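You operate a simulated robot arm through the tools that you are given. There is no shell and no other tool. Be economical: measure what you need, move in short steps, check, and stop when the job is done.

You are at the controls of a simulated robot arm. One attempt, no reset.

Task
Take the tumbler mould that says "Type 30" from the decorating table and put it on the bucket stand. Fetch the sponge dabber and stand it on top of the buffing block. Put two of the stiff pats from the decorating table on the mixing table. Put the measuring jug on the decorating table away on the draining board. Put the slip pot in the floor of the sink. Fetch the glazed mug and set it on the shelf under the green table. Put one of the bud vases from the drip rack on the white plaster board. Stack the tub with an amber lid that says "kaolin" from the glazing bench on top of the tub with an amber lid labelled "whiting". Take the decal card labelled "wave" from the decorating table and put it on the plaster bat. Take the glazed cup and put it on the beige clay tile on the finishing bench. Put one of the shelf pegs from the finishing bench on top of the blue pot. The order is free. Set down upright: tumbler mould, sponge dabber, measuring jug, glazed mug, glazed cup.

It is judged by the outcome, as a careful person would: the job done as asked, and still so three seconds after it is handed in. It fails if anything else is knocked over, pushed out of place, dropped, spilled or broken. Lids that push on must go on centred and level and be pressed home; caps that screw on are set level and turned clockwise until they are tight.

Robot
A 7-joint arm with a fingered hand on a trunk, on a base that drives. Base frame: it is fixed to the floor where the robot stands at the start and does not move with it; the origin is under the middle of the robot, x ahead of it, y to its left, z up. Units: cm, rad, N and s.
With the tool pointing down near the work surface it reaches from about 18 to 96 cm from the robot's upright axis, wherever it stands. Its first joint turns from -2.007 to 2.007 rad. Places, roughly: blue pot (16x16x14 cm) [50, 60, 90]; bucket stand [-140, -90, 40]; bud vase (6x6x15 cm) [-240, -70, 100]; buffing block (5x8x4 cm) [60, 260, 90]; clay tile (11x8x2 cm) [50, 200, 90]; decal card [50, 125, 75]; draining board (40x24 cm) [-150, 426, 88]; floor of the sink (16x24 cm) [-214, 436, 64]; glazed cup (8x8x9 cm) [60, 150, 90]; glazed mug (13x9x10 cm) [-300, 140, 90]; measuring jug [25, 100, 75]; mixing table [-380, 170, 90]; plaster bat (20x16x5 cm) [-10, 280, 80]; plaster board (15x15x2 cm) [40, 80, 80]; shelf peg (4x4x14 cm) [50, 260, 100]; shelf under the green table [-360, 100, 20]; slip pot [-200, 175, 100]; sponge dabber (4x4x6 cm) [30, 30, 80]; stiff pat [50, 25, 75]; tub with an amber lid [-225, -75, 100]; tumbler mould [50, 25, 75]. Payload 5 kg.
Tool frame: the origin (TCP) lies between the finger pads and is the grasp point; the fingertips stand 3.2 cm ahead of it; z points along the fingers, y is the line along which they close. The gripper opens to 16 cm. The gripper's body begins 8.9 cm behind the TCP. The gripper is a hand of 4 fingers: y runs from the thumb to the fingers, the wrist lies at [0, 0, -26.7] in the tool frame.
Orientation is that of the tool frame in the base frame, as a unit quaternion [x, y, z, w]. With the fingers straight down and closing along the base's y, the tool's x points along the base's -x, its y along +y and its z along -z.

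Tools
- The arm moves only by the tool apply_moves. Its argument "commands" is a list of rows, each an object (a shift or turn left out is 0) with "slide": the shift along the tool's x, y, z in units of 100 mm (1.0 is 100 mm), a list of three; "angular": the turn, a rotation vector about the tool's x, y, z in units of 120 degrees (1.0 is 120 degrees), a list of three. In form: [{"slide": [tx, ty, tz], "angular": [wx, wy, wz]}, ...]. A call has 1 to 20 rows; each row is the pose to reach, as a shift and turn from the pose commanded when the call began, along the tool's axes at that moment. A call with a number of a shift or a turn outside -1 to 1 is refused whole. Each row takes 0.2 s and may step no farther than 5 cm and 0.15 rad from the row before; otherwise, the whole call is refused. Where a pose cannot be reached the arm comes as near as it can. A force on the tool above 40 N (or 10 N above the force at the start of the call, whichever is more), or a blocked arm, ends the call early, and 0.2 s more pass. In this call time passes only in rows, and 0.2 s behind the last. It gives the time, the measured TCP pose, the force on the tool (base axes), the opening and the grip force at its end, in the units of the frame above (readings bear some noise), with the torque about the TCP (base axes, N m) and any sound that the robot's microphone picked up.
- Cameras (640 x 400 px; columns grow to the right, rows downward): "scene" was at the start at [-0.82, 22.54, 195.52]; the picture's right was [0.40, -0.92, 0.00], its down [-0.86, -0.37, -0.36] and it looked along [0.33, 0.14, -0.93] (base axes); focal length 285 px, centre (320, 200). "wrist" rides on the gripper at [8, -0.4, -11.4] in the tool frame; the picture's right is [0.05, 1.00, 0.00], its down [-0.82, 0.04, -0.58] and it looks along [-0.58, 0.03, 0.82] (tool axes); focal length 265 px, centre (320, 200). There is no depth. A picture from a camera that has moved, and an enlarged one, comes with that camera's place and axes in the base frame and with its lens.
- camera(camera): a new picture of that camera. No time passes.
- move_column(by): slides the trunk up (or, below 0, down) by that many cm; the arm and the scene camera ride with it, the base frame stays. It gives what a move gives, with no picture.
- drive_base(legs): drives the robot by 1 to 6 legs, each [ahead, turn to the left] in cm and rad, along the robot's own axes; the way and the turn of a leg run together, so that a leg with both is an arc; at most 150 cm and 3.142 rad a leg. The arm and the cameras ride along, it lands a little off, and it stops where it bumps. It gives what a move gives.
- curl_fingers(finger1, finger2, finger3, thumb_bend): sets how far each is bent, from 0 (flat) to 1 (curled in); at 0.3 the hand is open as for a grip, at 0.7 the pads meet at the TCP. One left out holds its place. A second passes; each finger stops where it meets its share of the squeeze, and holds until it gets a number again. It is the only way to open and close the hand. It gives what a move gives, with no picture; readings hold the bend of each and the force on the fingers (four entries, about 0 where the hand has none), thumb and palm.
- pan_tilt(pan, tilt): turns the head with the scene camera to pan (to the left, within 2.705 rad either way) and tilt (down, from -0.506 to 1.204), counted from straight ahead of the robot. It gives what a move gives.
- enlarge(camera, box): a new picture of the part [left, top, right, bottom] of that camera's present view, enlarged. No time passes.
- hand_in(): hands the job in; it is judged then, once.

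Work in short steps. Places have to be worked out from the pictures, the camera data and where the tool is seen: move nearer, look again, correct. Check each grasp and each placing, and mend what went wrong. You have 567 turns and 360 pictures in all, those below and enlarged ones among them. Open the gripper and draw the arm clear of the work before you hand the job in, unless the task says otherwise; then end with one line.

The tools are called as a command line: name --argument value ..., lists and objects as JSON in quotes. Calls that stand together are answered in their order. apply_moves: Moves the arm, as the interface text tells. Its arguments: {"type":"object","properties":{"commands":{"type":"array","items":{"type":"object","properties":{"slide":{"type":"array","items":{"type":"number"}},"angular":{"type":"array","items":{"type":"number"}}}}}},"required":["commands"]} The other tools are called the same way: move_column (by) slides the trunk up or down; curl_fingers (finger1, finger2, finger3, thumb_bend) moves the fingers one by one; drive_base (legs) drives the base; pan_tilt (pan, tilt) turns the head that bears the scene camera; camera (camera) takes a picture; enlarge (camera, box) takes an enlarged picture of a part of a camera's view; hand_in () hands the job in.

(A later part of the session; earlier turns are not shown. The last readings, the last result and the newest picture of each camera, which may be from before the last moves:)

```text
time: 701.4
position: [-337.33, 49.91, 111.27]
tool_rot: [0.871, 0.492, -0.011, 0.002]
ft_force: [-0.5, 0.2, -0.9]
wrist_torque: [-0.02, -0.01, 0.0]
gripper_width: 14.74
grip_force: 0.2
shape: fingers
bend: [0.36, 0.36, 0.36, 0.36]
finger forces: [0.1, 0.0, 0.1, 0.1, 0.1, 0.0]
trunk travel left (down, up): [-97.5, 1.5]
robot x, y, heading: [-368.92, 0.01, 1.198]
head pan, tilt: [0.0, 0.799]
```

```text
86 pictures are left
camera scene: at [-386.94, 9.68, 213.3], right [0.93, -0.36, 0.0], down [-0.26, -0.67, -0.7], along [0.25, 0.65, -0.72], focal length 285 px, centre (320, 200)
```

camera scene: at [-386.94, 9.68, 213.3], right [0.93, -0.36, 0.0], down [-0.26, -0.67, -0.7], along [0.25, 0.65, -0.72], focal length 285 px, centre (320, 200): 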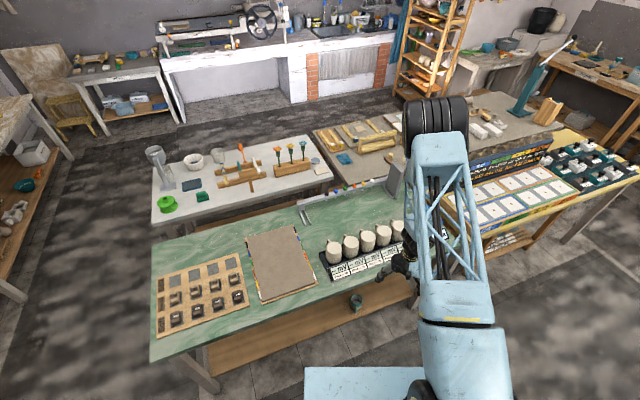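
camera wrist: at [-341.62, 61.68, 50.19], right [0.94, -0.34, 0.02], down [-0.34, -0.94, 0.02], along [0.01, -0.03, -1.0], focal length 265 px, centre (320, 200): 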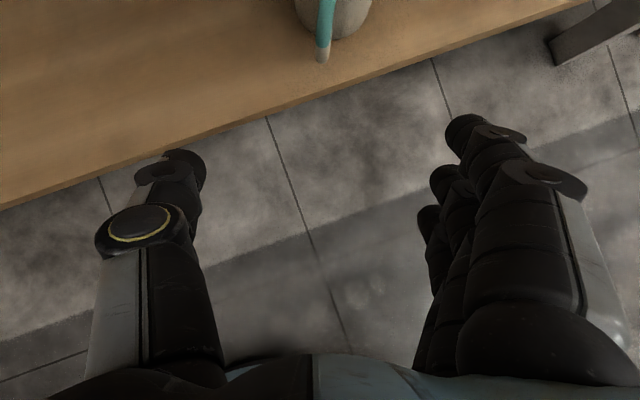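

apply_moves --commands '[{"angular": [0, 0, 0.07]}, {"angular": [0, 0, 0.14]}, {"angular": [0, 0, 0.21]}, {"angular": [0, 0, 0.28]}, {"angular": [0, 0, 0.35]}, {"angular": [0, 0, 0.42]}, {"angular": [0, 0, 0.49]}, {"angular": [0, 0, 0.56]}, {"angular": [0, 0, 0.63]}, {"angular": [0, 0, 0.7]}, {"angular": [0, 0, 0.75]}]'

apply_moves --commands '[{"angular": [0, 0, 0.07]}, {"angular": [0, 0, 0.14]}, {"angular": [0, 0, 0.21]}, {"angular": [0, 0, 0.28]}, {"angular": [0, 0, 0.35]}, {"angular": [0, 0, 0.42]}, {"angular": [0, 0, 0.49]}, {"angular": [0, 0, 0.56]}, {"angular": [0, 0, 0.63]}, {"angular": [0, 0, 0.7]}, {"angular": [0, 0, 0.76]}]'

drive_base --legs '[[0, -1.21], [120, 0], [120, 0], [78, 0]]'

pan_tilt --pan -0.2 --tilt 0.9

camera --camera "scene"

```text
time: 703.8
position: [-337.43, 49.99, 111.22]
tool_rot: [0.963, -0.269, -0.007, 0.009]
ft_force: [1.0, -0.3, -0.3]
wrist_torque: [-0.01, 0.01, 0.01]
gripper_width: 14.75
grip_force: 0.0
shape: fingers
bend: [0.36, 0.36, 0.36, 0.36]
finger forces: [0.1, 0.0, 0.0, 0.1, 0.0, 0.0]
trunk travel left (down, up): [-97.5, 1.5]
robot x, y, heading: [-368.66, 0.4, 1.204]
head pan, tilt: [0.0, 0.799]
```

```text
time: 706.2
position: [-337.51, 49.92, 111.33]
tool_rot: [-0.481, 0.877, 0.0, -0.012]
ft_force: [0.3, -1.1, -0.3]
wrist_torque: [0.0, -0.01, 0.01]
gripper_width: 14.73
grip_force: 0.0
shape: fingers
bend: [0.36, 0.36, 0.36, 0.36]
finger forces: [0.0, 0.0, 0.0, 0.0, 0.1, 0.1]
trunk travel left (down, up): [-97.5, 1.5]
robot x, y, heading: [-368.71, 0.31, 1.194]
head pan, tilt: [0.0, 0.799]
```

```text
time: 724.8
position: [8.53, -6.17, 111.12]
tool_rot: [0.084, 0.996, 0.005, -0.011]
ft_force: [0.2, -0.6, 0.3]
wrist_torque: [0.02, -0.02, 0.0]
gripper_width: 14.75
grip_force: 0.0
shape: fingers
bend: [0.36, 0.36, 0.36, 0.36]
finger forces: [0.0, 0.0, 0.1, 0.0, 0.0, 0.0]
trunk travel left (down, up): [-97.5, 1.5]
robot x, y, heading: [-49.29, 3.63, 0.024]
head pan, tilt: [0.0, 0.799]
```

```text
time: 725.6
position: [8.53, -6.15, 111.27]
tool_rot: [0.085, 0.996, 0.006, -0.009]
ft_force: [-0.8, 0.1, 0.0]
wrist_torque: [-0.01, -0.01, 0.0]
gripper_width: 14.72
grip_force: 0.2
shape: fingers
bend: [0.36, 0.36, 0.36, 0.36]
finger forces: [0.0, 0.0, 0.0, 0.1, 0.0, 0.0]
trunk travel left (down, up): [-97.5, 1.5]
robot x, y, heading: [-49.58, 3.38, 0.02]
head pan, tilt: [-0.201, 0.901]
```

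```text
85 pictures are left
camera scene: at [-48.3, 22.46, 212.51], right [-0.18, -0.98, 0.0], down [-0.77, 0.14, -0.62], along [0.61, -0.11, -0.78], focal length 285 px, centre (320, 200)
```

scene: 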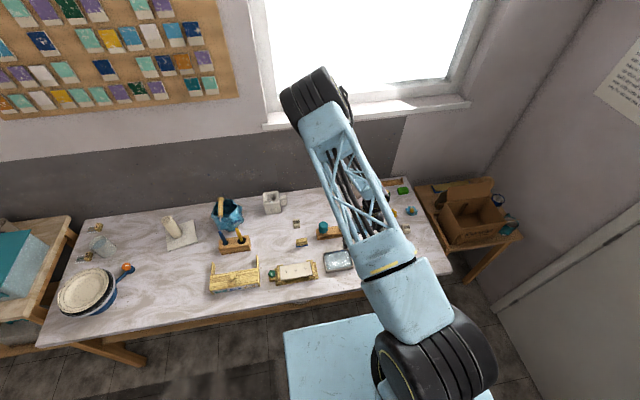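

apply_moves --commands '[{"slide": [-0.1, -0.4, 0]}, {"slide": [-0.2, -0.8, 0]}, {"slide": [-0.3, -1, 0]}]'

apply_moves --commands '[{"slide": [-0.1, -0.4, 0]}, {"slide": [-0.2, -0.8, 0]}, {"slide": [-0.3, -1, 0]}]'

camera --camera "wrist"

enlarge --camera "wrist" --box '[160, 0, 400, 150]'

```text
time: 726.4
position: [9.71, -16.57, 111.02]
tool_rot: [0.084, 0.996, 0.005, -0.01]
ft_force: [-0.7, 0.0, -1.4]
wrist_torque: [-0.01, 0.01, 0.03]
gripper_width: 14.75
grip_force: 0.1
shape: fingers
bend: [0.36, 0.36, 0.36, 0.36]
finger forces: [0.0, 0.1, 0.0, 0.0, 0.1, 0.1]
trunk travel left (down, up): [-97.5, 1.5]
robot x, y, heading: [-49.37, 3.75, 0.021]
head pan, tilt: [-0.201, 0.901]
```

```text
time: 727.2
position: [11.22, -26.89, 110.73]
tool_rot: [0.084, 0.996, 0.005, -0.01]
ft_force: [-0.9, -0.2, 0.1]
wrist_torque: [0.05, 0.03, 0.01]
gripper_width: 14.71
grip_force: 0.1
shape: fingers
bend: [0.36, 0.36, 0.36, 0.36]
finger forces: [0.1, 0.0, 0.1, 0.0, 0.0, 0.1]
trunk travel left (down, up): [-97.5, 1.5]
robot x, y, heading: [-49.39, 3.79, 0.021]
head pan, tilt: [-0.201, 0.901]
```

```text
84 pictures are left
camera wrist: at [3.48, -26.1, 122.36], right [0.12, 0.99, 0.01], down [0.82, -0.1, 0.56], along [0.56, -0.06, -0.83], focal length 265 px, centre (320, 200)
```

wrist: 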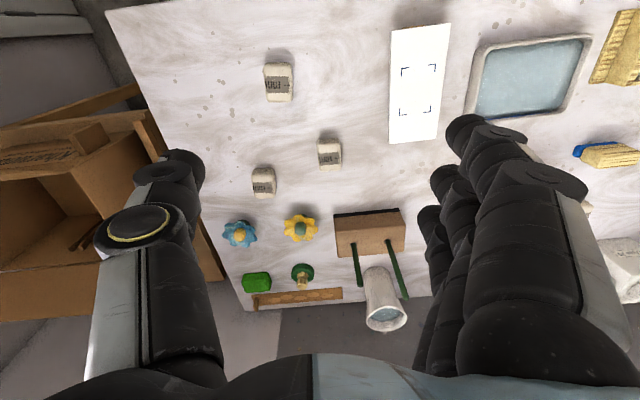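

```text
2.67 times, centred on (280, 75) of wrist
camera zoom: at [3.48, -26.1, 122.36], right [0.12, 0.99, 0.01], down [0.82, -0.1, 0.56], along [0.56, -0.06, -0.83], focal length 708 px, centre (427, 533)
```

zoom: 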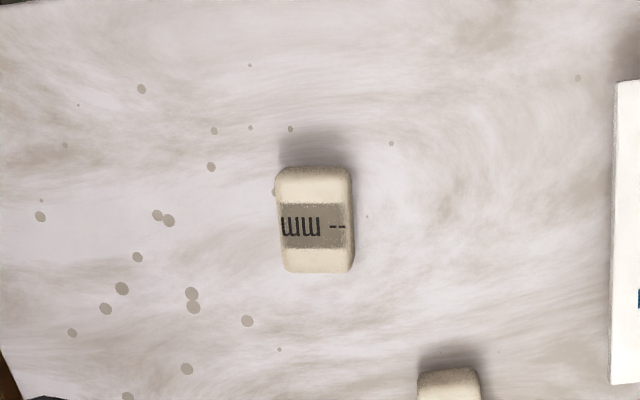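

Each pat carries a "-- mm" read-out, so stiffness probably shows when squeezed. I test them one by one, starting with the nearest (≈(10,-32.4)).

curl_fingers --finger1 0.54 --finger2 0.54 --finger3 0.54 --thumb_bend 0.54

apply_moves --commands '[{"slide": [0.01, -0.3, 0.3]}, {"slide": [0.015, -0.56, 0.6]}, {"slide": [0.015, -0.56, 1.0]}]'

apply_moves --commands '[{"slide": [0, 0, 0.4]}, {"slide": [0, 0, 0.6]}]'

camera --camera "wrist"

```text
time: 728.2
position: [11.2, -26.86, 110.74]
tool_rot: [0.085, 0.996, 0.006, -0.01]
ft_force: [-0.2, 0.0, 0.1]
wrist_torque: [-0.01, 0.03, 0.02]
gripper_width: 7.66
grip_force: 0.1
shape: fingers
bend: [0.54, 0.54, 0.54, 0.54]
finger forces: [0.0, 0.0, 0.0, 0.0, 0.0, 0.1]
trunk travel left (down, up): [-97.5, 1.5]
robot x, y, heading: [-49.21, 3.72, 0.021]
head pan, tilt: [-0.201, 0.901]
```

```text
time: 729.0
position: [10.16, -32.63, 100.72]
tool_rot: [0.084, 0.996, 0.005, -0.011]
ft_force: [0.2, 0.1, 0.1]
wrist_torque: [0.04, -0.01, -0.02]
gripper_width: 7.61
grip_force: 0.1
shape: fingers
bend: [0.54, 0.54, 0.54, 0.54]
finger forces: [0.0, 0.0, 0.0, 0.1, 0.0, 0.1]
trunk travel left (down, up): [-97.5, 1.5]
robot x, y, heading: [-49.22, 3.63, 0.021]
head pan, tilt: [-0.201, 0.901]
```

```text
time: 729.6
position: [9.64, -32.22, 95.04]
tool_rot: [0.084, 0.996, 0.005, -0.009]
ft_force: [1.1, 0.1, 0.7]
wrist_torque: [-0.05, 0.01, -0.02]
gripper_width: 7.62
grip_force: 0.0
shape: fingers
bend: [0.54, 0.54, 0.54, 0.54]
finger forces: [0.1, 0.0, 0.0, 0.0, 0.1, 0.0]
trunk travel left (down, up): [-97.5, 1.5]
robot x, y, heading: [-49.4, 4.01, 0.023]
head pan, tilt: [-0.201, 0.901]
```

```text
82 pictures are left
camera wrist: at [1.98, -31.52, 106.57], right [0.12, 0.99, 0.01], down [0.82, -0.1, 0.56], along [0.56, -0.06, -0.83], focal length 265 px, centre (320, 200)
```

wrist: 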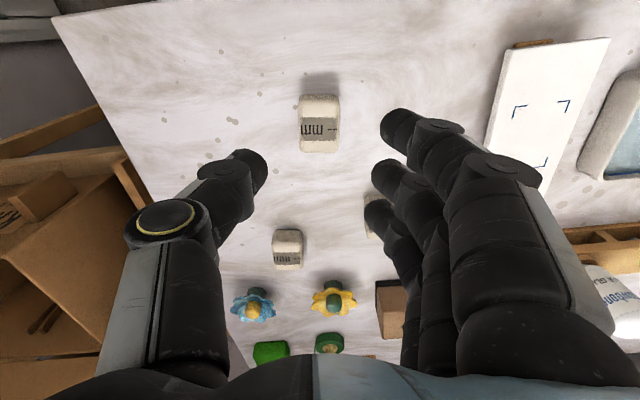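

apply_moves --commands '[{"slide": [-0.03, 0, 0.4]}, {"slide": [-0.04, 0, 0.8]}, {"slide": [-0.04, 0, 1.0]}]'

apply_moves --commands '[{"slide": [0, 0, 0.05]}]'

curl_fingers --finger1 0.73 --finger2 0.73 --finger3 0.73 --thumb_bend 0.73

enlarge --camera "wrist" --box '[240, 100, 400, 220]'

```text
time: 730.4
position: [9.82, -32.19, 84.98]
tool_rot: [0.085, 0.996, 0.005, -0.01]
ft_force: [-0.2, 0.8, -0.3]
wrist_torque: [0.0, 0.06, 0.02]
gripper_width: 7.62
grip_force: 0.0
shape: fingers
bend: [0.54, 0.54, 0.54, 0.54]
finger forces: [0.0, 0.0, 0.0, 0.1, 0.0, 0.0]
trunk travel left (down, up): [-97.5, 1.5]
robot x, y, heading: [-48.9, 3.72, 0.023]
head pan, tilt: [-0.201, 0.901]
```

```text
time: 730.8
position: [9.76, -32.13, 84.49]
tool_rot: [0.084, 0.996, 0.005, -0.01]
ft_force: [0.6, 0.1, 0.9]
wrist_torque: [0.01, 0.0, 0.0]
gripper_width: 7.63
grip_force: 0.0
shape: fingers
bend: [0.54, 0.54, 0.54, 0.54]
finger forces: [0.1, 0.1, 0.1, 0.0, 0.0, 0.0]
trunk travel left (down, up): [-97.5, 1.5]
robot x, y, heading: [-49.17, 3.99, 0.021]
head pan, tilt: [-0.201, 0.901]
```

```text
time: 731.8
position: [9.85, -32.13, 84.43]
tool_rot: [0.084, 0.996, 0.005, -0.01]
ft_force: [0.4, -0.4, -0.1]
wrist_torque: [0.01, 0.01, -0.03]
gripper_width: 3.55
grip_force: 22.3
shape: fingers
bend: [0.71, 0.63, 0.63, 0.66]
finger forces: [5.7, 8.8, 9.0, 0.0, 21.3, 0.0]
trunk travel left (down, up): [-97.5, 1.5]
robot x, y, heading: [-49.38, 3.54, 0.022]
head pan, tilt: [-0.201, 0.901]
```

```text
3.33 times, centred on (320, 160) of wrist
camera zoom: at [2.17, -31.39, 96.02], right [0.12, 0.99, 0.01], down [0.82, -0.1, 0.56], along [0.56, -0.06, -0.83], focal length 885 px, centre (320, 333)
```

zoom: 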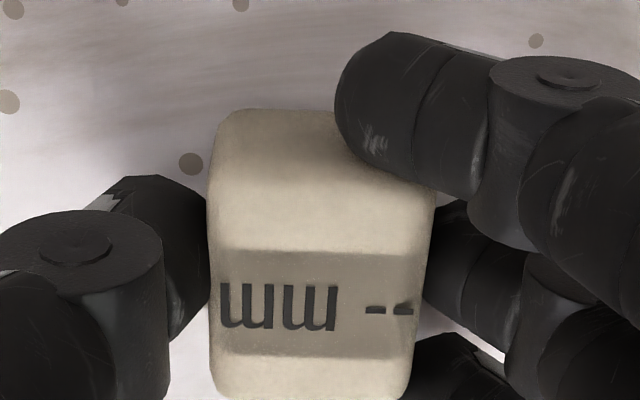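

Squeezing shows no reading yet. I try pressing on its top with the closed fingertips to see whether the read-out reacts.

curl_fingers --finger1 0.54 --finger2 0.54 --finger3 0.54 --thumb_bend 0.54

apply_moves --commands '[{"slide": [0, 0, -0.25]}, {"slide": [0, 0, -0.5]}]'

curl_fingers --finger1 0.7 --finger2 0.7 --finger3 0.7 --thumb_bend 0.7

apply_moves --commands '[{"slide": [0.05, 0, 0.12]}]'

apply_moves --commands '[{"slide": [0, 0, 0.06]}]'

camera --camera "wrist"

```text
time: 732.8
position: [9.76, -32.16, 84.49]
tool_rot: [0.085, 0.996, 0.005, -0.01]
ft_force: [0.7, 0.1, -0.7]
wrist_torque: [0.01, -0.04, 0.01]
gripper_width: 7.46
grip_force: 0.1
shape: fingers
bend: [0.54, 0.54, 0.54, 0.54]
finger forces: [0.0, 0.0, 0.1, 0.1, 0.0, 0.1]
trunk travel left (down, up): [-97.5, 1.5]
robot x, y, heading: [-49.22, 3.73, 0.023]
head pan, tilt: [-0.201, 0.901]
```

```text
time: 733.4
position: [10.12, -32.26, 89.61]
tool_rot: [0.084, 0.996, 0.006, -0.01]
ft_force: [0.0, -0.5, -0.1]
wrist_torque: [0.0, 0.0, -0.01]
gripper_width: 7.48
grip_force: 0.0
shape: fingers
bend: [0.54, 0.54, 0.54, 0.54]
finger forces: [0.1, 0.0, 0.1, 0.1, 0.1, 0.0]
trunk travel left (down, up): [-97.5, 1.5]
robot x, y, heading: [-49.65, 3.54, 0.025]
head pan, tilt: [-0.201, 0.901]
```

```text
time: 734.4
position: [10.01, -32.38, 89.55]
tool_rot: [0.084, 0.996, 0.005, -0.01]
ft_force: [0.3, -0.2, -0.1]
wrist_torque: [0.0, -0.01, 0.0]
gripper_width: 2.35
grip_force: 0.0
shape: fingers
bend: [0.7, 0.7, 0.7, 0.7]
finger forces: [0.0, 0.0, 0.1, 0.1, 0.0, 0.0]
trunk travel left (down, up): [-97.5, 1.5]
robot x, y, heading: [-49.56, 3.88, 0.026]
head pan, tilt: [-0.201, 0.901]
```

```text
time: 734.8
position: [9.32, -32.17, 88.28]
tool_rot: [0.085, 0.996, 0.006, -0.01]
ft_force: [0.3, -0.5, -0.8]
wrist_torque: [0.02, 0.01, 0.01]
gripper_width: 2.38
grip_force: 0.1
shape: fingers
bend: [0.7, 0.7, 0.7, 0.7]
finger forces: [0.0, 0.0, 0.0, 0.0, 0.0, 0.0]
trunk travel left (down, up): [-97.5, 1.5]
robot x, y, heading: [-49.35, 3.45, 0.025]
head pan, tilt: [-0.201, 0.901]
```

```text
time: 735.2
position: [9.46, -32.19, 87.69]
tool_rot: [0.085, 0.996, 0.005, -0.01]
ft_force: [0.7, -1.1, 0.2]
wrist_torque: [-0.02, 0.02, -0.02]
gripper_width: 2.39
grip_force: 0.2
shape: fingers
bend: [0.7, 0.7, 0.7, 0.7]
finger forces: [0.1, 0.0, 0.1, 0.0, 0.1, 0.0]
trunk travel left (down, up): [-97.5, 1.5]
robot x, y, heading: [-49.26, 3.59, 0.029]
head pan, tilt: [-0.201, 0.901]
```

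```text
80 pictures are left
camera wrist: at [1.8, -31.39, 99.25], right [0.12, 0.99, 0.01], down [0.82, -0.1, 0.56], along [0.56, -0.06, -0.83], focal length 265 px, centre (320, 200)
```

wrist: 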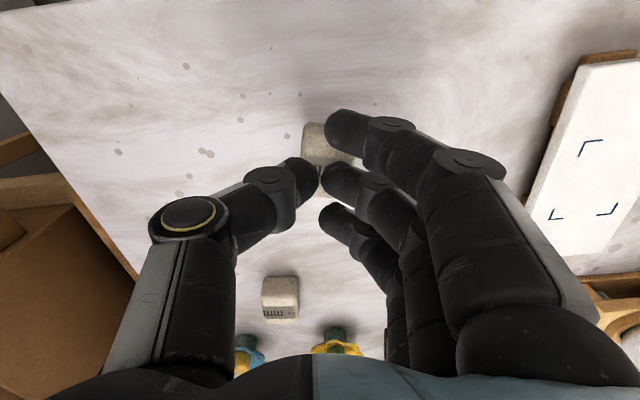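

apply_moves --commands '[{"slide": [0, 0, 0.06]}]'

apply_moves --commands '[{"slide": [0, 0, 0.05]}]'

apply_moves --commands '[{"slide": [0, 0, 0.04]}]'

```text
time: 735.6
position: [9.38, -32.24, 87.1]
tool_rot: [0.084, 0.996, 0.006, -0.01]
ft_force: [-0.7, 0.7, 0.4]
wrist_torque: [0.02, -0.02, -0.01]
gripper_width: 2.36
grip_force: 0.1
shape: fingers
bend: [0.7, 0.7, 0.7, 0.7]
finger forces: [0.0, 0.0, 0.0, 0.0, 0.1, 0.0]
trunk travel left (down, up): [-97.5, 1.5]
robot x, y, heading: [-49.17, 3.61, 0.023]
head pan, tilt: [-0.201, 0.901]
```

```text
time: 736.0
position: [9.48, -32.12, 86.43]
tool_rot: [0.084, 0.996, 0.006, -0.01]
ft_force: [0.3, 0.4, 0.4]
wrist_torque: [-0.02, 0.0, 0.0]
gripper_width: 2.38
grip_force: 0.0
shape: fingers
bend: [0.7, 0.7, 0.7, 0.7]
finger forces: [0.0, 0.0, 0.1, 0.1, 0.1, 0.1]
trunk travel left (down, up): [-97.5, 1.5]
robot x, y, heading: [-49.1, 3.67, 0.018]
head pan, tilt: [-0.201, 0.901]
```

```text
time: 736.4
position: [9.49, -32.04, 86.33]
tool_rot: [0.084, 0.996, 0.005, -0.009]
ft_force: [-2.1, 3.5, 13.7]
wrist_torque: [0.19, -0.29, 0.1]
gripper_width: 2.39
grip_force: 7.2
shape: fingers
bend: [0.7, 0.7, 0.71, 0.7]
finger forces: [0.0, 4.9, 8.9, 0.1, 1.2, 0.0]
trunk travel left (down, up): [-97.5, 1.5]
robot x, y, heading: [-49.15, 3.32, 0.022]
head pan, tilt: [-0.201, 0.901]
```

Contact at 13.7 N. Press a bit more and then look at the display after lifting.

apply_moves --commands '[{"slide": [0, 0, 0.03]}]'

enlarge --camera "wrist" --box '[260, 90, 400, 200]'

apply_moves --commands '[{"slide": [0, 0, -0.3]}, {"slide": [-0.2, 0, -0.7]}]'

enlarge --camera "wrist" --box '[200, 0, 440, 160]'

```text
time: 737.0
position: [9.58, -32.11, 86.21]
tool_rot: [0.084, 0.996, 0.004, -0.009]
ft_force: [-4.7, 4.9, 25.4]
wrist_torque: [0.18, -0.29, 0.09]
gripper_width: 2.41
grip_force: 13.6
shape: fingers
bend: [0.7, 0.71, 0.72, 0.7]
finger forces: [0.0, 10.4, 12.3, 0.0, 4.3, 0.0]
trunk travel left (down, up): [-97.5, 1.5]
robot x, y, heading: [-49.29, 3.36, 0.025]
head pan, tilt: [-0.201, 0.901]
stopped in row 1: the force on the tool passed its limit (the readings are from after the stop); the commanded pose is now the measured one
```

```text
3.64 times, centred on (330, 145) of wrist
camera zoom: at [1.89, -31.27, 97.72], right [0.11, 0.99, 0.01], down [0.82, -0.1, 0.56], along [0.56, -0.06, -0.83], focal length 965 px, centre (284, 400)
```

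zoom: 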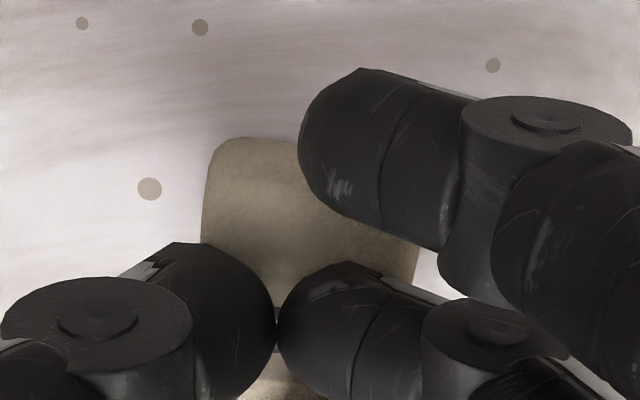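

```text
time: 737.6
position: [11.52, -32.75, 92.82]
tool_rot: [0.084, 0.996, 0.005, -0.009]
ft_force: [0.1, 0.0, -0.2]
wrist_torque: [-0.02, -0.01, 0.05]
gripper_width: 2.38
grip_force: 0.1
shape: fingers
bend: [0.7, 0.7, 0.7, 0.7]
finger forces: [0.1, 0.0, 0.0, 0.1, 0.0, 0.1]
trunk travel left (down, up): [-97.5, 1.5]
robot x, y, heading: [-49.58, 3.51, 0.02]
head pan, tilt: [-0.201, 0.901]
```

```text
2.50 times, centred on (320, 80) of wrist
camera zoom: at [3.88, -31.87, 104.38], right [0.12, 0.99, 0.01], down [0.82, -0.1, 0.56], along [0.56, -0.06, -0.83], focal length 664 px, centre (320, 500)
```

zoom: 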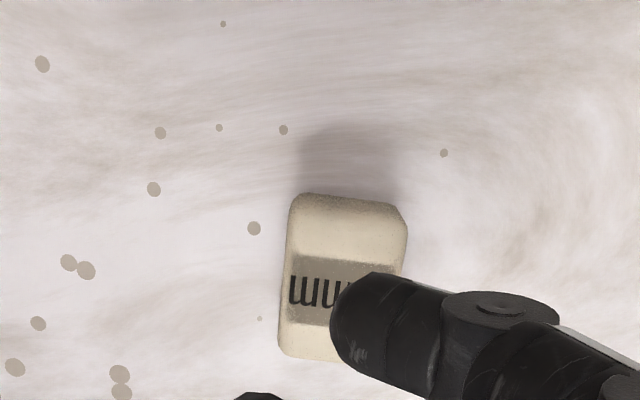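

apply_moves --commands '[{"slide": [-0.3, 0, -0.3]}, {"slide": [-0.5, 0, -0.6]}]'

enlarge --camera "wrist" --box '[200, 0, 440, 160]'

```text
time: 738.2
position: [16.63, -33.77, 98.82]
tool_rot: [0.085, 0.996, 0.005, -0.01]
ft_force: [-0.7, 0.2, 0.0]
wrist_torque: [-0.03, -0.03, 0.0]
gripper_width: 2.35
grip_force: 0.1
shape: fingers
bend: [0.7, 0.7, 0.7, 0.7]
finger forces: [0.1, 0.0, 0.0, 0.1, 0.0, 0.0]
trunk travel left (down, up): [-97.5, 1.5]
robot x, y, heading: [-49.35, 3.39, 0.019]
head pan, tilt: [-0.201, 0.901]
```

```text
2.50 times, centred on (320, 80) of wrist
camera zoom: at [8.95, -32.93, 110.37], right [0.12, 0.99, 0.01], down [0.82, -0.1, 0.56], along [0.56, -0.06, -0.83], focal length 664 px, centre (320, 500)
```

zoom: 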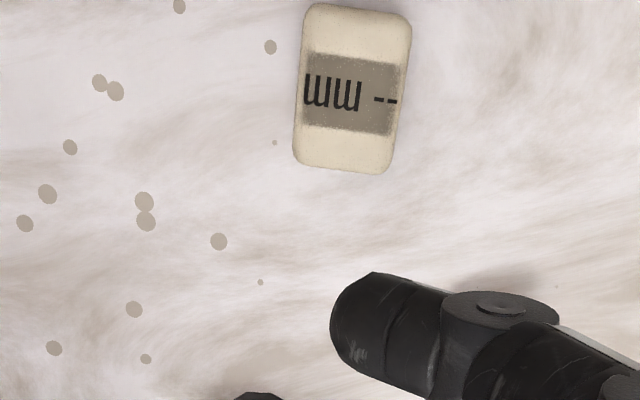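

No reading appears, so I compare compliance instead. This first pat felt firm (13.7 N within ~1 mm; squeeze width 3.55). I squeeze the next one at ≈(21.8,-26.5) the same way.

curl_fingers --finger1 0.54 --finger2 0.54 --finger3 0.54 --thumb_bend 0.54

apply_moves --commands '[{"slide": [-0.2, 0.3, 0]}, {"slide": [-0.38, 0.63, 0.1]}]'

camera --camera "wrist"

```text
time: 739.2
position: [16.68, -33.7, 98.71]
tool_rot: [0.084, 0.996, 0.005, -0.009]
ft_force: [-0.2, 0.6, 0.2]
wrist_torque: [-0.03, -0.03, 0.03]
gripper_width: 7.49
grip_force: 0.0
shape: fingers
bend: [0.54, 0.54, 0.54, 0.54]
finger forces: [0.1, 0.1, 0.0, 0.0, 0.0, 0.1]
trunk travel left (down, up): [-97.5, 1.5]
robot x, y, heading: [-49.18, 3.94, 0.02]
head pan, tilt: [-0.201, 0.901]
```

```text
time: 739.8
position: [21.43, -28.17, 97.83]
tool_rot: [0.084, 0.996, 0.005, -0.008]
ft_force: [0.3, -0.9, 0.4]
wrist_torque: [0.03, 0.02, -0.01]
gripper_width: 7.49
grip_force: 0.0
shape: fingers
bend: [0.54, 0.54, 0.54, 0.54]
finger forces: [0.1, 0.0, 0.1, 0.0, 0.0, 0.1]
trunk travel left (down, up): [-97.5, 1.5]
robot x, y, heading: [-49.3, 3.42, 0.023]
head pan, tilt: [-0.201, 0.901]
```

```text
76 pictures are left
camera wrist: at [13.74, -27.41, 109.41], right [0.12, 0.99, 0.01], down [0.82, -0.1, 0.56], along [0.56, -0.06, -0.83], focal length 265 px, centre (320, 200)
```

wrist: 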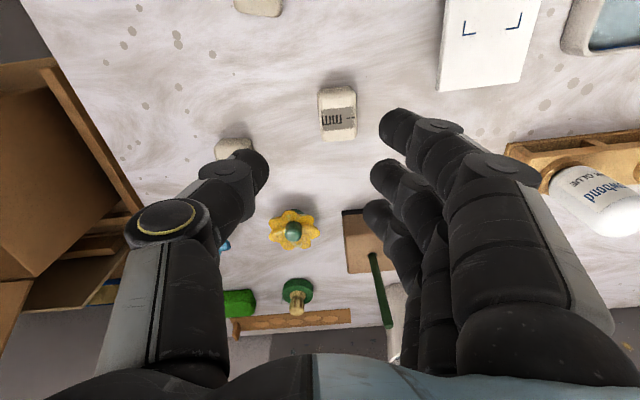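

apply_moves --commands '[{"slide": [0, 0.19, 0.4]}, {"slide": [0, 0.19, 0.8]}, {"slide": [0, 0.19, 1.0]}]'

apply_moves --commands '[{"slide": [0, 0, 0.34]}]'

curl_fingers --finger1 0.73 --finger2 0.73 --finger3 0.73 --thumb_bend 0.73

enlarge --camera "wrist" --box '[240, 100, 400, 220]'

```text
time: 740.6
position: [21.81, -25.87, 87.87]
tool_rot: [0.082, 0.997, 0.004, -0.009]
ft_force: [0.7, 0.6, 0.5]
wrist_torque: [0.01, 0.04, 0.02]
gripper_width: 7.51
grip_force: 0.1
shape: fingers
bend: [0.54, 0.54, 0.54, 0.54]
finger forces: [0.0, 0.1, 0.1, 0.0, 0.0, 0.0]
trunk travel left (down, up): [-97.5, 1.5]
robot x, y, heading: [-49.17, 3.69, 0.025]
head pan, tilt: [-0.201, 0.901]
```

```text
time: 741.0
position: [21.9, -25.93, 84.35]
tool_rot: [0.083, 0.996, 0.005, -0.009]
ft_force: [0.2, 0.3, 0.5]
wrist_torque: [-0.03, 0.06, 0.0]
gripper_width: 7.49
grip_force: 0.1
shape: fingers
bend: [0.54, 0.54, 0.54, 0.54]
finger forces: [0.0, 0.0, 0.0, 0.1, 0.0, 0.0]
trunk travel left (down, up): [-97.5, 1.5]
robot x, y, heading: [-49.51, 3.87, 0.023]
head pan, tilt: [-0.201, 0.901]
```

```text
time: 742.0
position: [21.55, -25.96, 84.41]
tool_rot: [0.083, 0.996, 0.005, -0.009]
ft_force: [-0.6, -0.5, 1.2]
wrist_torque: [-0.01, -0.01, -0.01]
gripper_width: 3.5
grip_force: 21.5
shape: fingers
bend: [0.72, 0.63, 0.62, 0.66]
finger forces: [5.1, 8.7, 9.3, 0.0, 20.8, 0.0]
trunk travel left (down, up): [-97.5, 1.5]
robot x, y, heading: [-49.48, 3.61, 0.022]
head pan, tilt: [-0.201, 0.901]
```

```text
3.33 times, centred on (320, 160) of wrist
camera zoom: at [13.96, -25.14, 95.93], right [0.12, 0.99, 0.01], down [0.82, -0.1, 0.56], along [0.56, -0.06, -0.83], focal length 885 px, centre (320, 333)
```

zoom: 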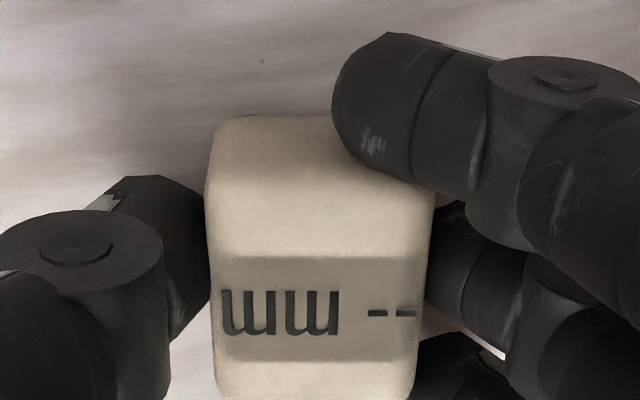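

Same width, still "--". I try pressing with only the thumb near one end, so the display stays visible while loaded.

curl_fingers --finger1 0.5 --finger2 0.5 --finger3 0.5 --thumb_bend 0.54

apply_moves --commands '[{"slide": [0, 0, -0.3]}, {"slide": [0.15, -0.03, -0.55]}]'

curl_fingers --finger1 0.95 --finger2 0.95 --finger3 0.95 --thumb_bend 0.66

camera --camera "wrist"

```text
time: 743.0
position: [21.68, -25.93, 84.29]
tool_rot: [0.084, 0.996, 0.005, -0.009]
ft_force: [0.6, 0.3, 0.5]
wrist_torque: [0.05, -0.03, 0.03]
gripper_width: 8.27
grip_force: 0.0
shape: fingers
bend: [0.5, 0.5, 0.5, 0.54]
finger forces: [0.0, 0.0, 0.0, 0.0, 0.0, 0.1]
trunk travel left (down, up): [-97.5, 1.5]
robot x, y, heading: [-49.13, 4.03, 0.019]
head pan, tilt: [-0.201, 0.901]
```

```text
time: 743.6
position: [20.17, -25.67, 90.04]
tool_rot: [0.084, 0.996, 0.005, -0.01]
ft_force: [0.3, -0.4, -0.1]
wrist_torque: [-0.02, 0.0, 0.01]
gripper_width: 8.28
grip_force: 0.1
shape: fingers
bend: [0.5, 0.5, 0.5, 0.54]
finger forces: [0.1, 0.1, 0.0, 0.1, 0.0, 0.1]
trunk travel left (down, up): [-97.5, 1.5]
robot x, y, heading: [-49.06, 3.63, 0.022]
head pan, tilt: [-0.201, 0.901]
```

```text
time: 744.6
position: [20.23, -25.71, 89.9]
tool_rot: [0.084, 0.996, 0.005, -0.009]
ft_force: [0.0, 0.0, 0.0]
wrist_torque: [-0.01, 0.02, -0.01]
gripper_width: 4.32
grip_force: 0.0
shape: fingers
bend: [0.95, 0.81, 0.95, 0.65]
finger forces: [0.0, 0.0, 0.2, 0.1, 0.1, 0.1]
trunk travel left (down, up): [-97.5, 1.5]
robot x, y, heading: [-49.46, 3.56, 0.022]
head pan, tilt: [-0.201, 0.901]
```

```text
74 pictures are left
camera wrist: at [12.51, -24.98, 101.52], right [0.12, 0.99, 0.01], down [0.82, -0.1, 0.56], along [0.56, -0.06, -0.83], focal length 265 px, centre (320, 200)
```

wrist: 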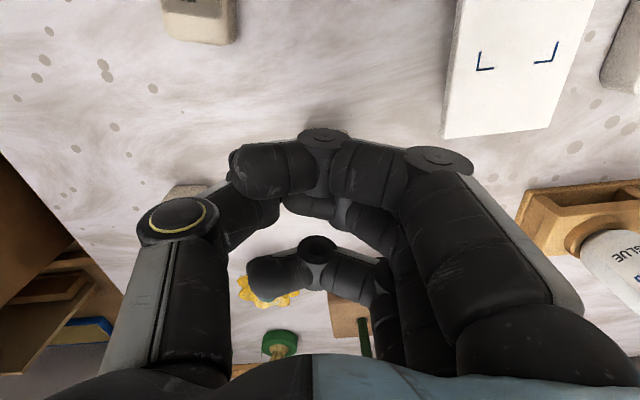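

curl_fingers --finger1 0.54 --finger2 0.54 --finger3 0.54 --thumb_bend 0.54

apply_moves --commands '[{"slide": [-0.15, 0, 0.3]}, {"slide": [-0.15, 0.0, 0.56]}]'

curl_fingers --finger1 0.8 --finger2 0.8 --finger3 0.8 --thumb_bend 0.8

apply_moves --commands '[{"slide": [0, 0, -0.2]}, {"slide": [0, 0, -0.5]}]'

enlarge --camera "wrist" --box '[240, 100, 400, 220]'

```text
time: 745.6
position: [20.21, -25.69, 89.88]
tool_rot: [0.083, 0.996, 0.006, -0.009]
ft_force: [-0.8, 0.1, 0.1]
wrist_torque: [0.04, -0.03, 0.02]
gripper_width: 7.49
grip_force: 0.0
shape: fingers
bend: [0.54, 0.54, 0.54, 0.54]
finger forces: [0.0, 0.0, 0.0, 0.0, 0.0, 0.0]
trunk travel left (down, up): [-97.5, 1.5]
robot x, y, heading: [-49.63, 3.7, 0.026]
head pan, tilt: [-0.201, 0.901]
```

```text
time: 746.2
position: [21.58, -25.97, 84.25]
tool_rot: [0.082, 0.997, 0.005, -0.008]
ft_force: [0.6, 0.5, -0.4]
wrist_torque: [-0.05, -0.02, 0.03]
gripper_width: 7.49
grip_force: 0.1
shape: fingers
bend: [0.54, 0.54, 0.54, 0.54]
finger forces: [0.0, 0.1, 0.0, 0.0, 0.0, 0.0]
trunk travel left (down, up): [-97.5, 1.5]
robot x, y, heading: [-49.49, 3.8, 0.023]
head pan, tilt: [-0.201, 0.901]
```

```text
time: 747.2
position: [21.5, -26.06, 84.42]
tool_rot: [0.084, 0.996, 0.005, -0.009]
ft_force: [-0.7, 0.2, -1.2]
wrist_torque: [-0.02, 0.01, 0.01]
gripper_width: 1.99
grip_force: 21.5
shape: fingers
bend: [0.8, 0.59, 0.6, 0.72]
finger forces: [0.1, 11.2, 10.7, 0.0, 21.9, 0.1]
trunk travel left (down, up): [-97.5, 1.5]
robot x, y, heading: [-49.41, 3.92, 0.025]
head pan, tilt: [-0.201, 0.901]
```

```text
time: 747.8
position: [21.62, -26.21, 89.32]
tool_rot: [0.084, 0.996, 0.005, -0.009]
ft_force: [-0.7, 0.1, -0.4]
wrist_torque: [-0.02, 0.02, 0.02]
gripper_width: 1.99
grip_force: 22.2
shape: fingers
bend: [0.8, 0.59, 0.6, 0.72]
finger forces: [0.0, 11.2, 10.8, 0.0, 21.8, 0.0]
trunk travel left (down, up): [-97.5, 1.5]
robot x, y, heading: [-49.12, 3.49, 0.024]
head pan, tilt: [-0.201, 0.901]
```

```text
3.33 times, centred on (320, 160) of wrist
camera zoom: at [13.91, -25.41, 100.93], right [0.12, 0.99, 0.01], down [0.82, -0.1, 0.56], along [0.56, -0.06, -0.83], focal length 885 px, centre (320, 333)
```

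zoom: 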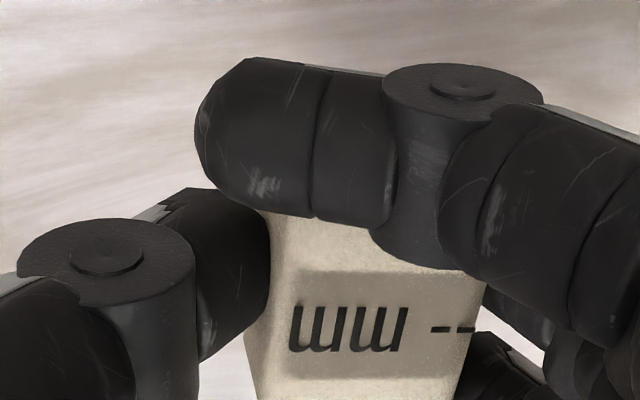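

apply_moves --commands '[{"slide": [0, 0, 0.25]}, {"slide": [0, 0, 0.47]}]'

curl_fingers --finger1 0.5 --finger2 0.5 --finger3 0.5 --thumb_bend 0.54

apply_moves --commands '[{"slide": [0, 0, -0.3]}, {"slide": [-0.1, 0, -0.55]}]'

curl_fingers --finger1 0.7 --finger2 0.42 --finger3 0.42 --thumb_bend 0.45

camera --camera "wrist"

```text
time: 748.4
position: [21.57, -26.14, 84.61]
tool_rot: [0.084, 0.996, 0.005, -0.009]
ft_force: [0.4, 0.1, -1.6]
wrist_torque: [-0.01, 0.04, 0.02]
gripper_width: 1.98
grip_force: 21.8
shape: fingers
bend: [0.8, 0.59, 0.6, 0.72]
finger forces: [0.1, 11.4, 10.6, 0.0, 21.7, 0.0]
trunk travel left (down, up): [-97.5, 1.5]
robot x, y, heading: [-49.27, 3.99, 0.017]
head pan, tilt: [-0.201, 0.901]
```

```text
time: 749.4
position: [21.44, -26.14, 84.65]
tool_rot: [0.084, 0.996, 0.006, -0.01]
ft_force: [0.2, 0.1, -0.1]
wrist_torque: [0.01, 0.01, 0.02]
gripper_width: 8.27
grip_force: 0.0
shape: fingers
bend: [0.5, 0.5, 0.5, 0.54]
finger forces: [0.0, 0.0, 0.0, 0.0, 0.1, 0.0]
trunk travel left (down, up): [-97.5, 1.5]
robot x, y, heading: [-49.52, 3.72, 0.021]
head pan, tilt: [-0.201, 0.901]
```

```text
time: 750.0
position: [22.56, -26.33, 90.01]
tool_rot: [0.084, 0.996, 0.005, -0.011]
ft_force: [-0.2, 0.3, -0.3]
wrist_torque: [0.01, -0.03, -0.04]
gripper_width: 8.29
grip_force: 0.0
shape: fingers
bend: [0.5, 0.5, 0.5, 0.54]
finger forces: [0.1, 0.0, 0.0, 0.0, 0.1, 0.1]
trunk travel left (down, up): [-97.5, 1.5]
robot x, y, heading: [-49.2, 3.37, 0.025]
head pan, tilt: [-0.201, 0.901]
```

```text
time: 751.0
position: [22.7, -26.3, 89.98]
tool_rot: [0.083, 0.996, 0.005, -0.008]
ft_force: [0.3, 0.3, 0.5]
wrist_torque: [-0.02, 0.03, 0.01]
gripper_width: 6.44
grip_force: 0.0
shape: fingers
bend: [0.7, 0.42, 0.42, 0.45]
finger forces: [0.0, 0.0, 0.1, 0.0, 0.0, 0.0]
trunk travel left (down, up): [-97.5, 1.5]
robot x, y, heading: [-49.06, 3.59, 0.023]
head pan, tilt: [-0.201, 0.901]
```

```text
72 pictures are left
camera wrist: at [14.93, -25.44, 101.61], right [0.12, 0.99, 0.01], down [0.82, -0.1, 0.56], along [0.56, -0.06, -0.83], focal length 265 px, centre (320, 200)
```

wrist: 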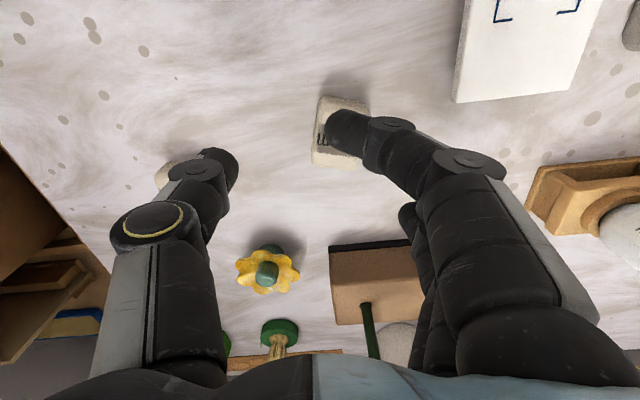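

apply_moves --commands '[{"slide": [0.0, -0.02, 0.2]}, {"slide": [0, -0.04, 0.33]}]'

apply_moves --commands '[{"slide": [0, 0, 0.04]}]'

apply_moves --commands '[{"slide": [0, 0, 0.03]}]'

enlarge --camera "wrist" --box '[250, 80, 410, 200]'

```text
time: 751.6
position: [22.48, -26.52, 86.68]
tool_rot: [0.084, 0.996, 0.005, -0.009]
ft_force: [-0.5, -1.0, 0.4]
wrist_torque: [0.01, 0.01, -0.02]
gripper_width: 6.42
grip_force: 0.0
shape: fingers
bend: [0.7, 0.42, 0.42, 0.45]
finger forces: [0.1, 0.1, 0.0, 0.1, 0.0, 0.0]
trunk travel left (down, up): [-97.5, 1.5]
robot x, y, heading: [-49.71, 3.84, 0.025]
head pan, tilt: [-0.201, 0.901]
```

```text
time: 752.0
position: [22.5, -26.72, 86.37]
tool_rot: [0.084, 0.996, 0.005, -0.009]
ft_force: [0.5, -0.2, -0.5]
wrist_torque: [0.01, -0.01, 0.02]
gripper_width: 6.45
grip_force: 0.0
shape: fingers
bend: [0.7, 0.42, 0.42, 0.45]
finger forces: [0.1, 0.1, 0.1, 0.0, 0.1, 0.0]
trunk travel left (down, up): [-97.5, 1.5]
robot x, y, heading: [-49.25, 4.0, 0.019]
head pan, tilt: [-0.201, 0.901]
```

```text
time: 752.4
position: [22.48, -26.61, 86.22]
tool_rot: [0.083, 0.996, 0.005, -0.009]
ft_force: [-0.3, 2.3, 8.5]
wrist_torque: [0.2, 0.21, -0.04]
gripper_width: 6.35
grip_force: 3.9
shape: fingers
bend: [0.71, 0.42, 0.42, 0.45]
finger forces: [8.2, 0.0, 0.0, 0.1, 0.0, 0.1]
trunk travel left (down, up): [-97.5, 1.5]
robot x, y, heading: [-49.3, 3.83, 0.02]
head pan, tilt: [-0.201, 0.901]
```

```text
3.33 times, centred on (330, 140) of wrist
camera zoom: at [14.83, -25.81, 97.74], right [0.12, 0.99, 0.01], down [0.82, -0.1, 0.56], along [0.56, -0.06, -0.83], focal length 885 px, centre (287, 400)
```

zoom: 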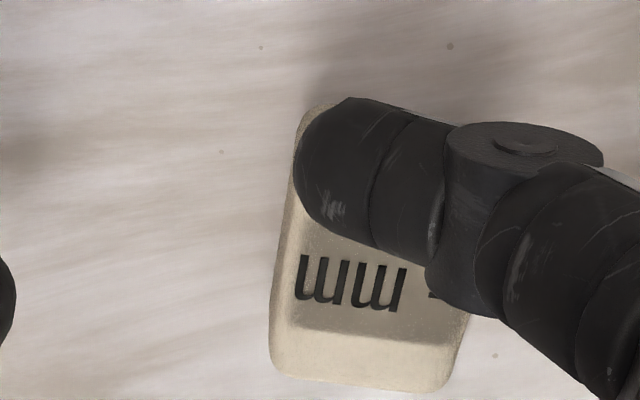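

apply_moves --commands '[{"slide": [0, 0, -0.06]}, {"slide": [0.08, 0.06, -0.06]}]'

apply_moves --commands '[{"slide": [0, 0, 0.07]}]'

apply_moves --commands '[{"slide": [0, 0, 0.025]}]'

enlarge --camera "wrist" --box '[250, 80, 410, 200]'

```text
time: 753.0
position: [21.88, -25.98, 86.69]
tool_rot: [0.084, 0.996, 0.004, -0.01]
ft_force: [0.5, 0.8, -0.1]
wrist_torque: [-0.02, 0.02, -0.01]
gripper_width: 6.38
grip_force: 0.0
shape: fingers
bend: [0.7, 0.42, 0.42, 0.45]
finger forces: [0.0, 0.0, 0.1, 0.1, 0.0, 0.0]
trunk travel left (down, up): [-97.5, 1.5]
robot x, y, heading: [-48.99, 3.76, 0.025]
head pan, tilt: [-0.201, 0.901]
```

```text
time: 753.4
position: [21.74, -25.99, 86.01]
tool_rot: [0.083, 0.996, 0.006, -0.01]
ft_force: [-0.7, 0.4, -0.8]
wrist_torque: [-0.02, -0.01, 0.0]
gripper_width: 6.42
grip_force: 0.0
shape: fingers
bend: [0.7, 0.42, 0.42, 0.45]
finger forces: [0.0, 0.0, 0.0, 0.0, 0.1, 0.0]
trunk travel left (down, up): [-97.5, 1.5]
robot x, y, heading: [-49.0, 3.37, 0.024]
head pan, tilt: [-0.201, 0.901]
```

```text
time: 753.8
position: [21.75, -25.98, 85.6]
tool_rot: [0.084, 0.996, 0.005, -0.01]
ft_force: [-0.5, -0.5, 0.1]
wrist_torque: [0.02, 0.01, 0.0]
gripper_width: 6.38
grip_force: 0.0
shape: fingers
bend: [0.7, 0.42, 0.42, 0.45]
finger forces: [0.1, 0.1, 0.1, 0.1, 0.1, 0.1]
trunk travel left (down, up): [-97.5, 1.5]
robot x, y, heading: [-49.26, 3.65, 0.025]
head pan, tilt: [-0.201, 0.901]
```

```text
3.33 times, centred on (330, 140) of wrist
camera zoom: at [14.06, -25.11, 97.33], right [0.12, 0.99, 0.01], down [0.82, -0.1, 0.56], along [0.56, -0.06, -0.83], focal length 885 px, centre (287, 400)
```

zoom: 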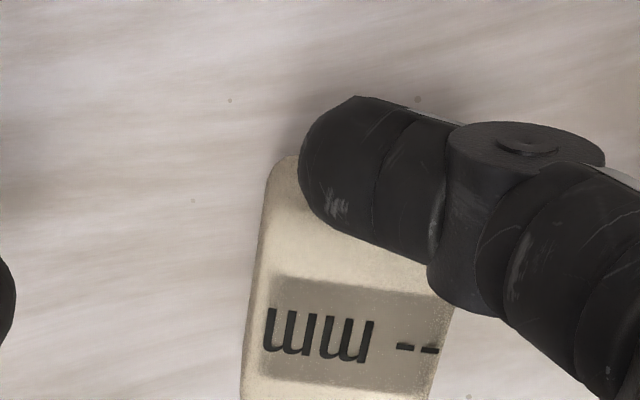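

apply_moves --commands '[{"slide": [0, 0, -0.1]}, {"slide": [-0.045, -0.1, -0.1]}]'

apply_moves --commands '[{"slide": [0, 0, 0.045]}]'

apply_moves --commands '[{"slide": [0, 0, 0.02]}]'

enlarge --camera "wrist" --box '[250, 80, 410, 200]'

```text
time: 754.4
position: [22.06, -26.93, 86.69]
tool_rot: [0.084, 0.996, 0.005, -0.01]
ft_force: [-0.5, -0.3, 0.2]
wrist_torque: [0.03, 0.03, 0.03]
gripper_width: 6.39
grip_force: 0.0
shape: fingers
bend: [0.7, 0.42, 0.42, 0.45]
finger forces: [0.0, 0.1, 0.0, 0.1, 0.1, 0.1]
trunk travel left (down, up): [-97.5, 1.5]
robot x, y, heading: [-49.14, 3.57, 0.022]
head pan, tilt: [-0.201, 0.901]
```

```text
time: 754.8
position: [21.95, -26.92, 86.24]
tool_rot: [0.083, 0.996, 0.004, -0.009]
ft_force: [-0.4, 0.7, 2.1]
wrist_torque: [0.11, -0.02, -0.01]
gripper_width: 6.4
grip_force: 0.8
shape: fingers
bend: [0.7, 0.42, 0.42, 0.45]
finger forces: [2.0, 0.0, 0.0, 0.0, 0.0, 0.1]
trunk travel left (down, up): [-97.5, 1.5]
robot x, y, heading: [-49.45, 3.61, 0.025]
head pan, tilt: [-0.201, 0.901]
```

```text
time: 755.2
position: [22.0, -27.06, 86.1]
tool_rot: [0.084, 0.996, 0.005, -0.009]
ft_force: [-1.0, 0.5, 6.4]
wrist_torque: [0.07, 0.17, 0.02]
gripper_width: 6.17
grip_force: 3.6
shape: fingers
bend: [0.71, 0.42, 0.42, 0.45]
finger forces: [6.4, 0.0, 0.0, 0.1, 0.0, 0.0]
trunk travel left (down, up): [-97.5, 1.5]
robot x, y, heading: [-49.22, 3.88, 0.023]
head pan, tilt: [-0.201, 0.901]
```

```text
3.33 times, centred on (330, 140) of wrist
camera zoom: at [14.27, -26.23, 97.66], right [0.12, 0.99, 0.01], down [0.82, -0.1, 0.56], along [0.56, -0.06, -0.83], focal length 885 px, centre (287, 400)
```

zoom: 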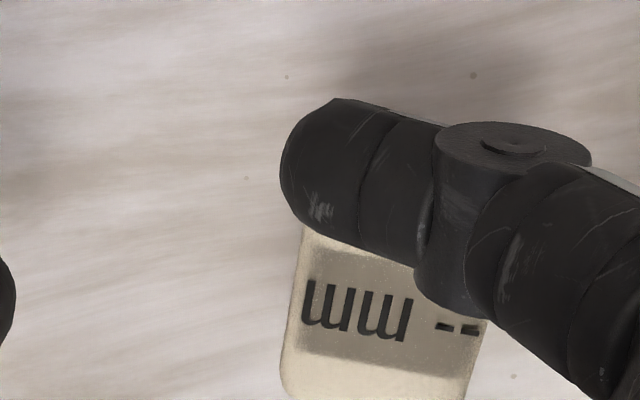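

apply_moves --commands '[{"slide": [0, 0, 0.03]}]'

apply_moves --commands '[{"slide": [0, 0, 0.03]}]'

enlarge --camera "wrist" --box '[250, 80, 410, 200]'

```text
time: 755.6
position: [21.92, -27.0, 85.86]
tool_rot: [0.084, 0.996, 0.004, -0.009]
ft_force: [-1.8, -0.3, 7.5]
wrist_torque: [0.06, 0.25, -0.01]
gripper_width: 5.86
grip_force: 4.8
shape: fingers
bend: [0.72, 0.42, 0.42, 0.45]
finger forces: [8.3, 0.0, 0.0, 0.0, 0.0, 0.0]
trunk travel left (down, up): [-97.5, 1.5]
robot x, y, heading: [-49.32, 3.62, 0.022]
head pan, tilt: [-0.201, 0.901]
```

```text
time: 756.0
position: [21.94, -26.99, 85.67]
tool_rot: [0.084, 0.996, 0.004, -0.008]
ft_force: [-2.5, -0.1, 11.8]
wrist_torque: [0.06, 0.34, 0.02]
gripper_width: 5.63
grip_force: 5.4
shape: fingers
bend: [0.73, 0.42, 0.42, 0.45]
finger forces: [10.9, 0.0, 0.0, 0.0, 0.0, 0.1]
trunk travel left (down, up): [-97.5, 1.5]
robot x, y, heading: [-49.17, 3.52, 0.019]
head pan, tilt: [-0.201, 0.901]
```

```text
3.33 times, centred on (330, 140) of wrist
camera zoom: at [14.29, -26.16, 97.12], right [0.12, 0.99, 0.01], down [0.82, -0.1, 0.56], along [0.56, -0.06, -0.83], focal length 885 px, centre (287, 400)
```

zoom: 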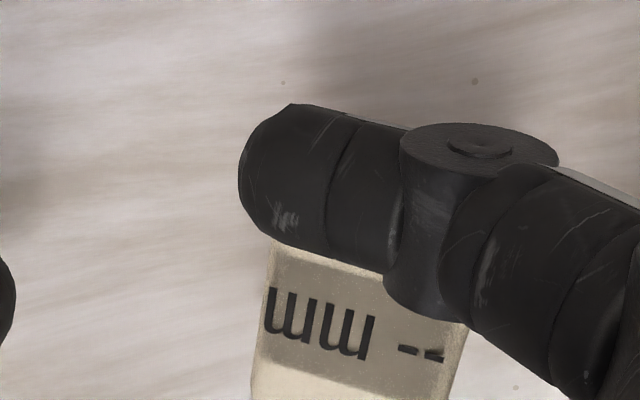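

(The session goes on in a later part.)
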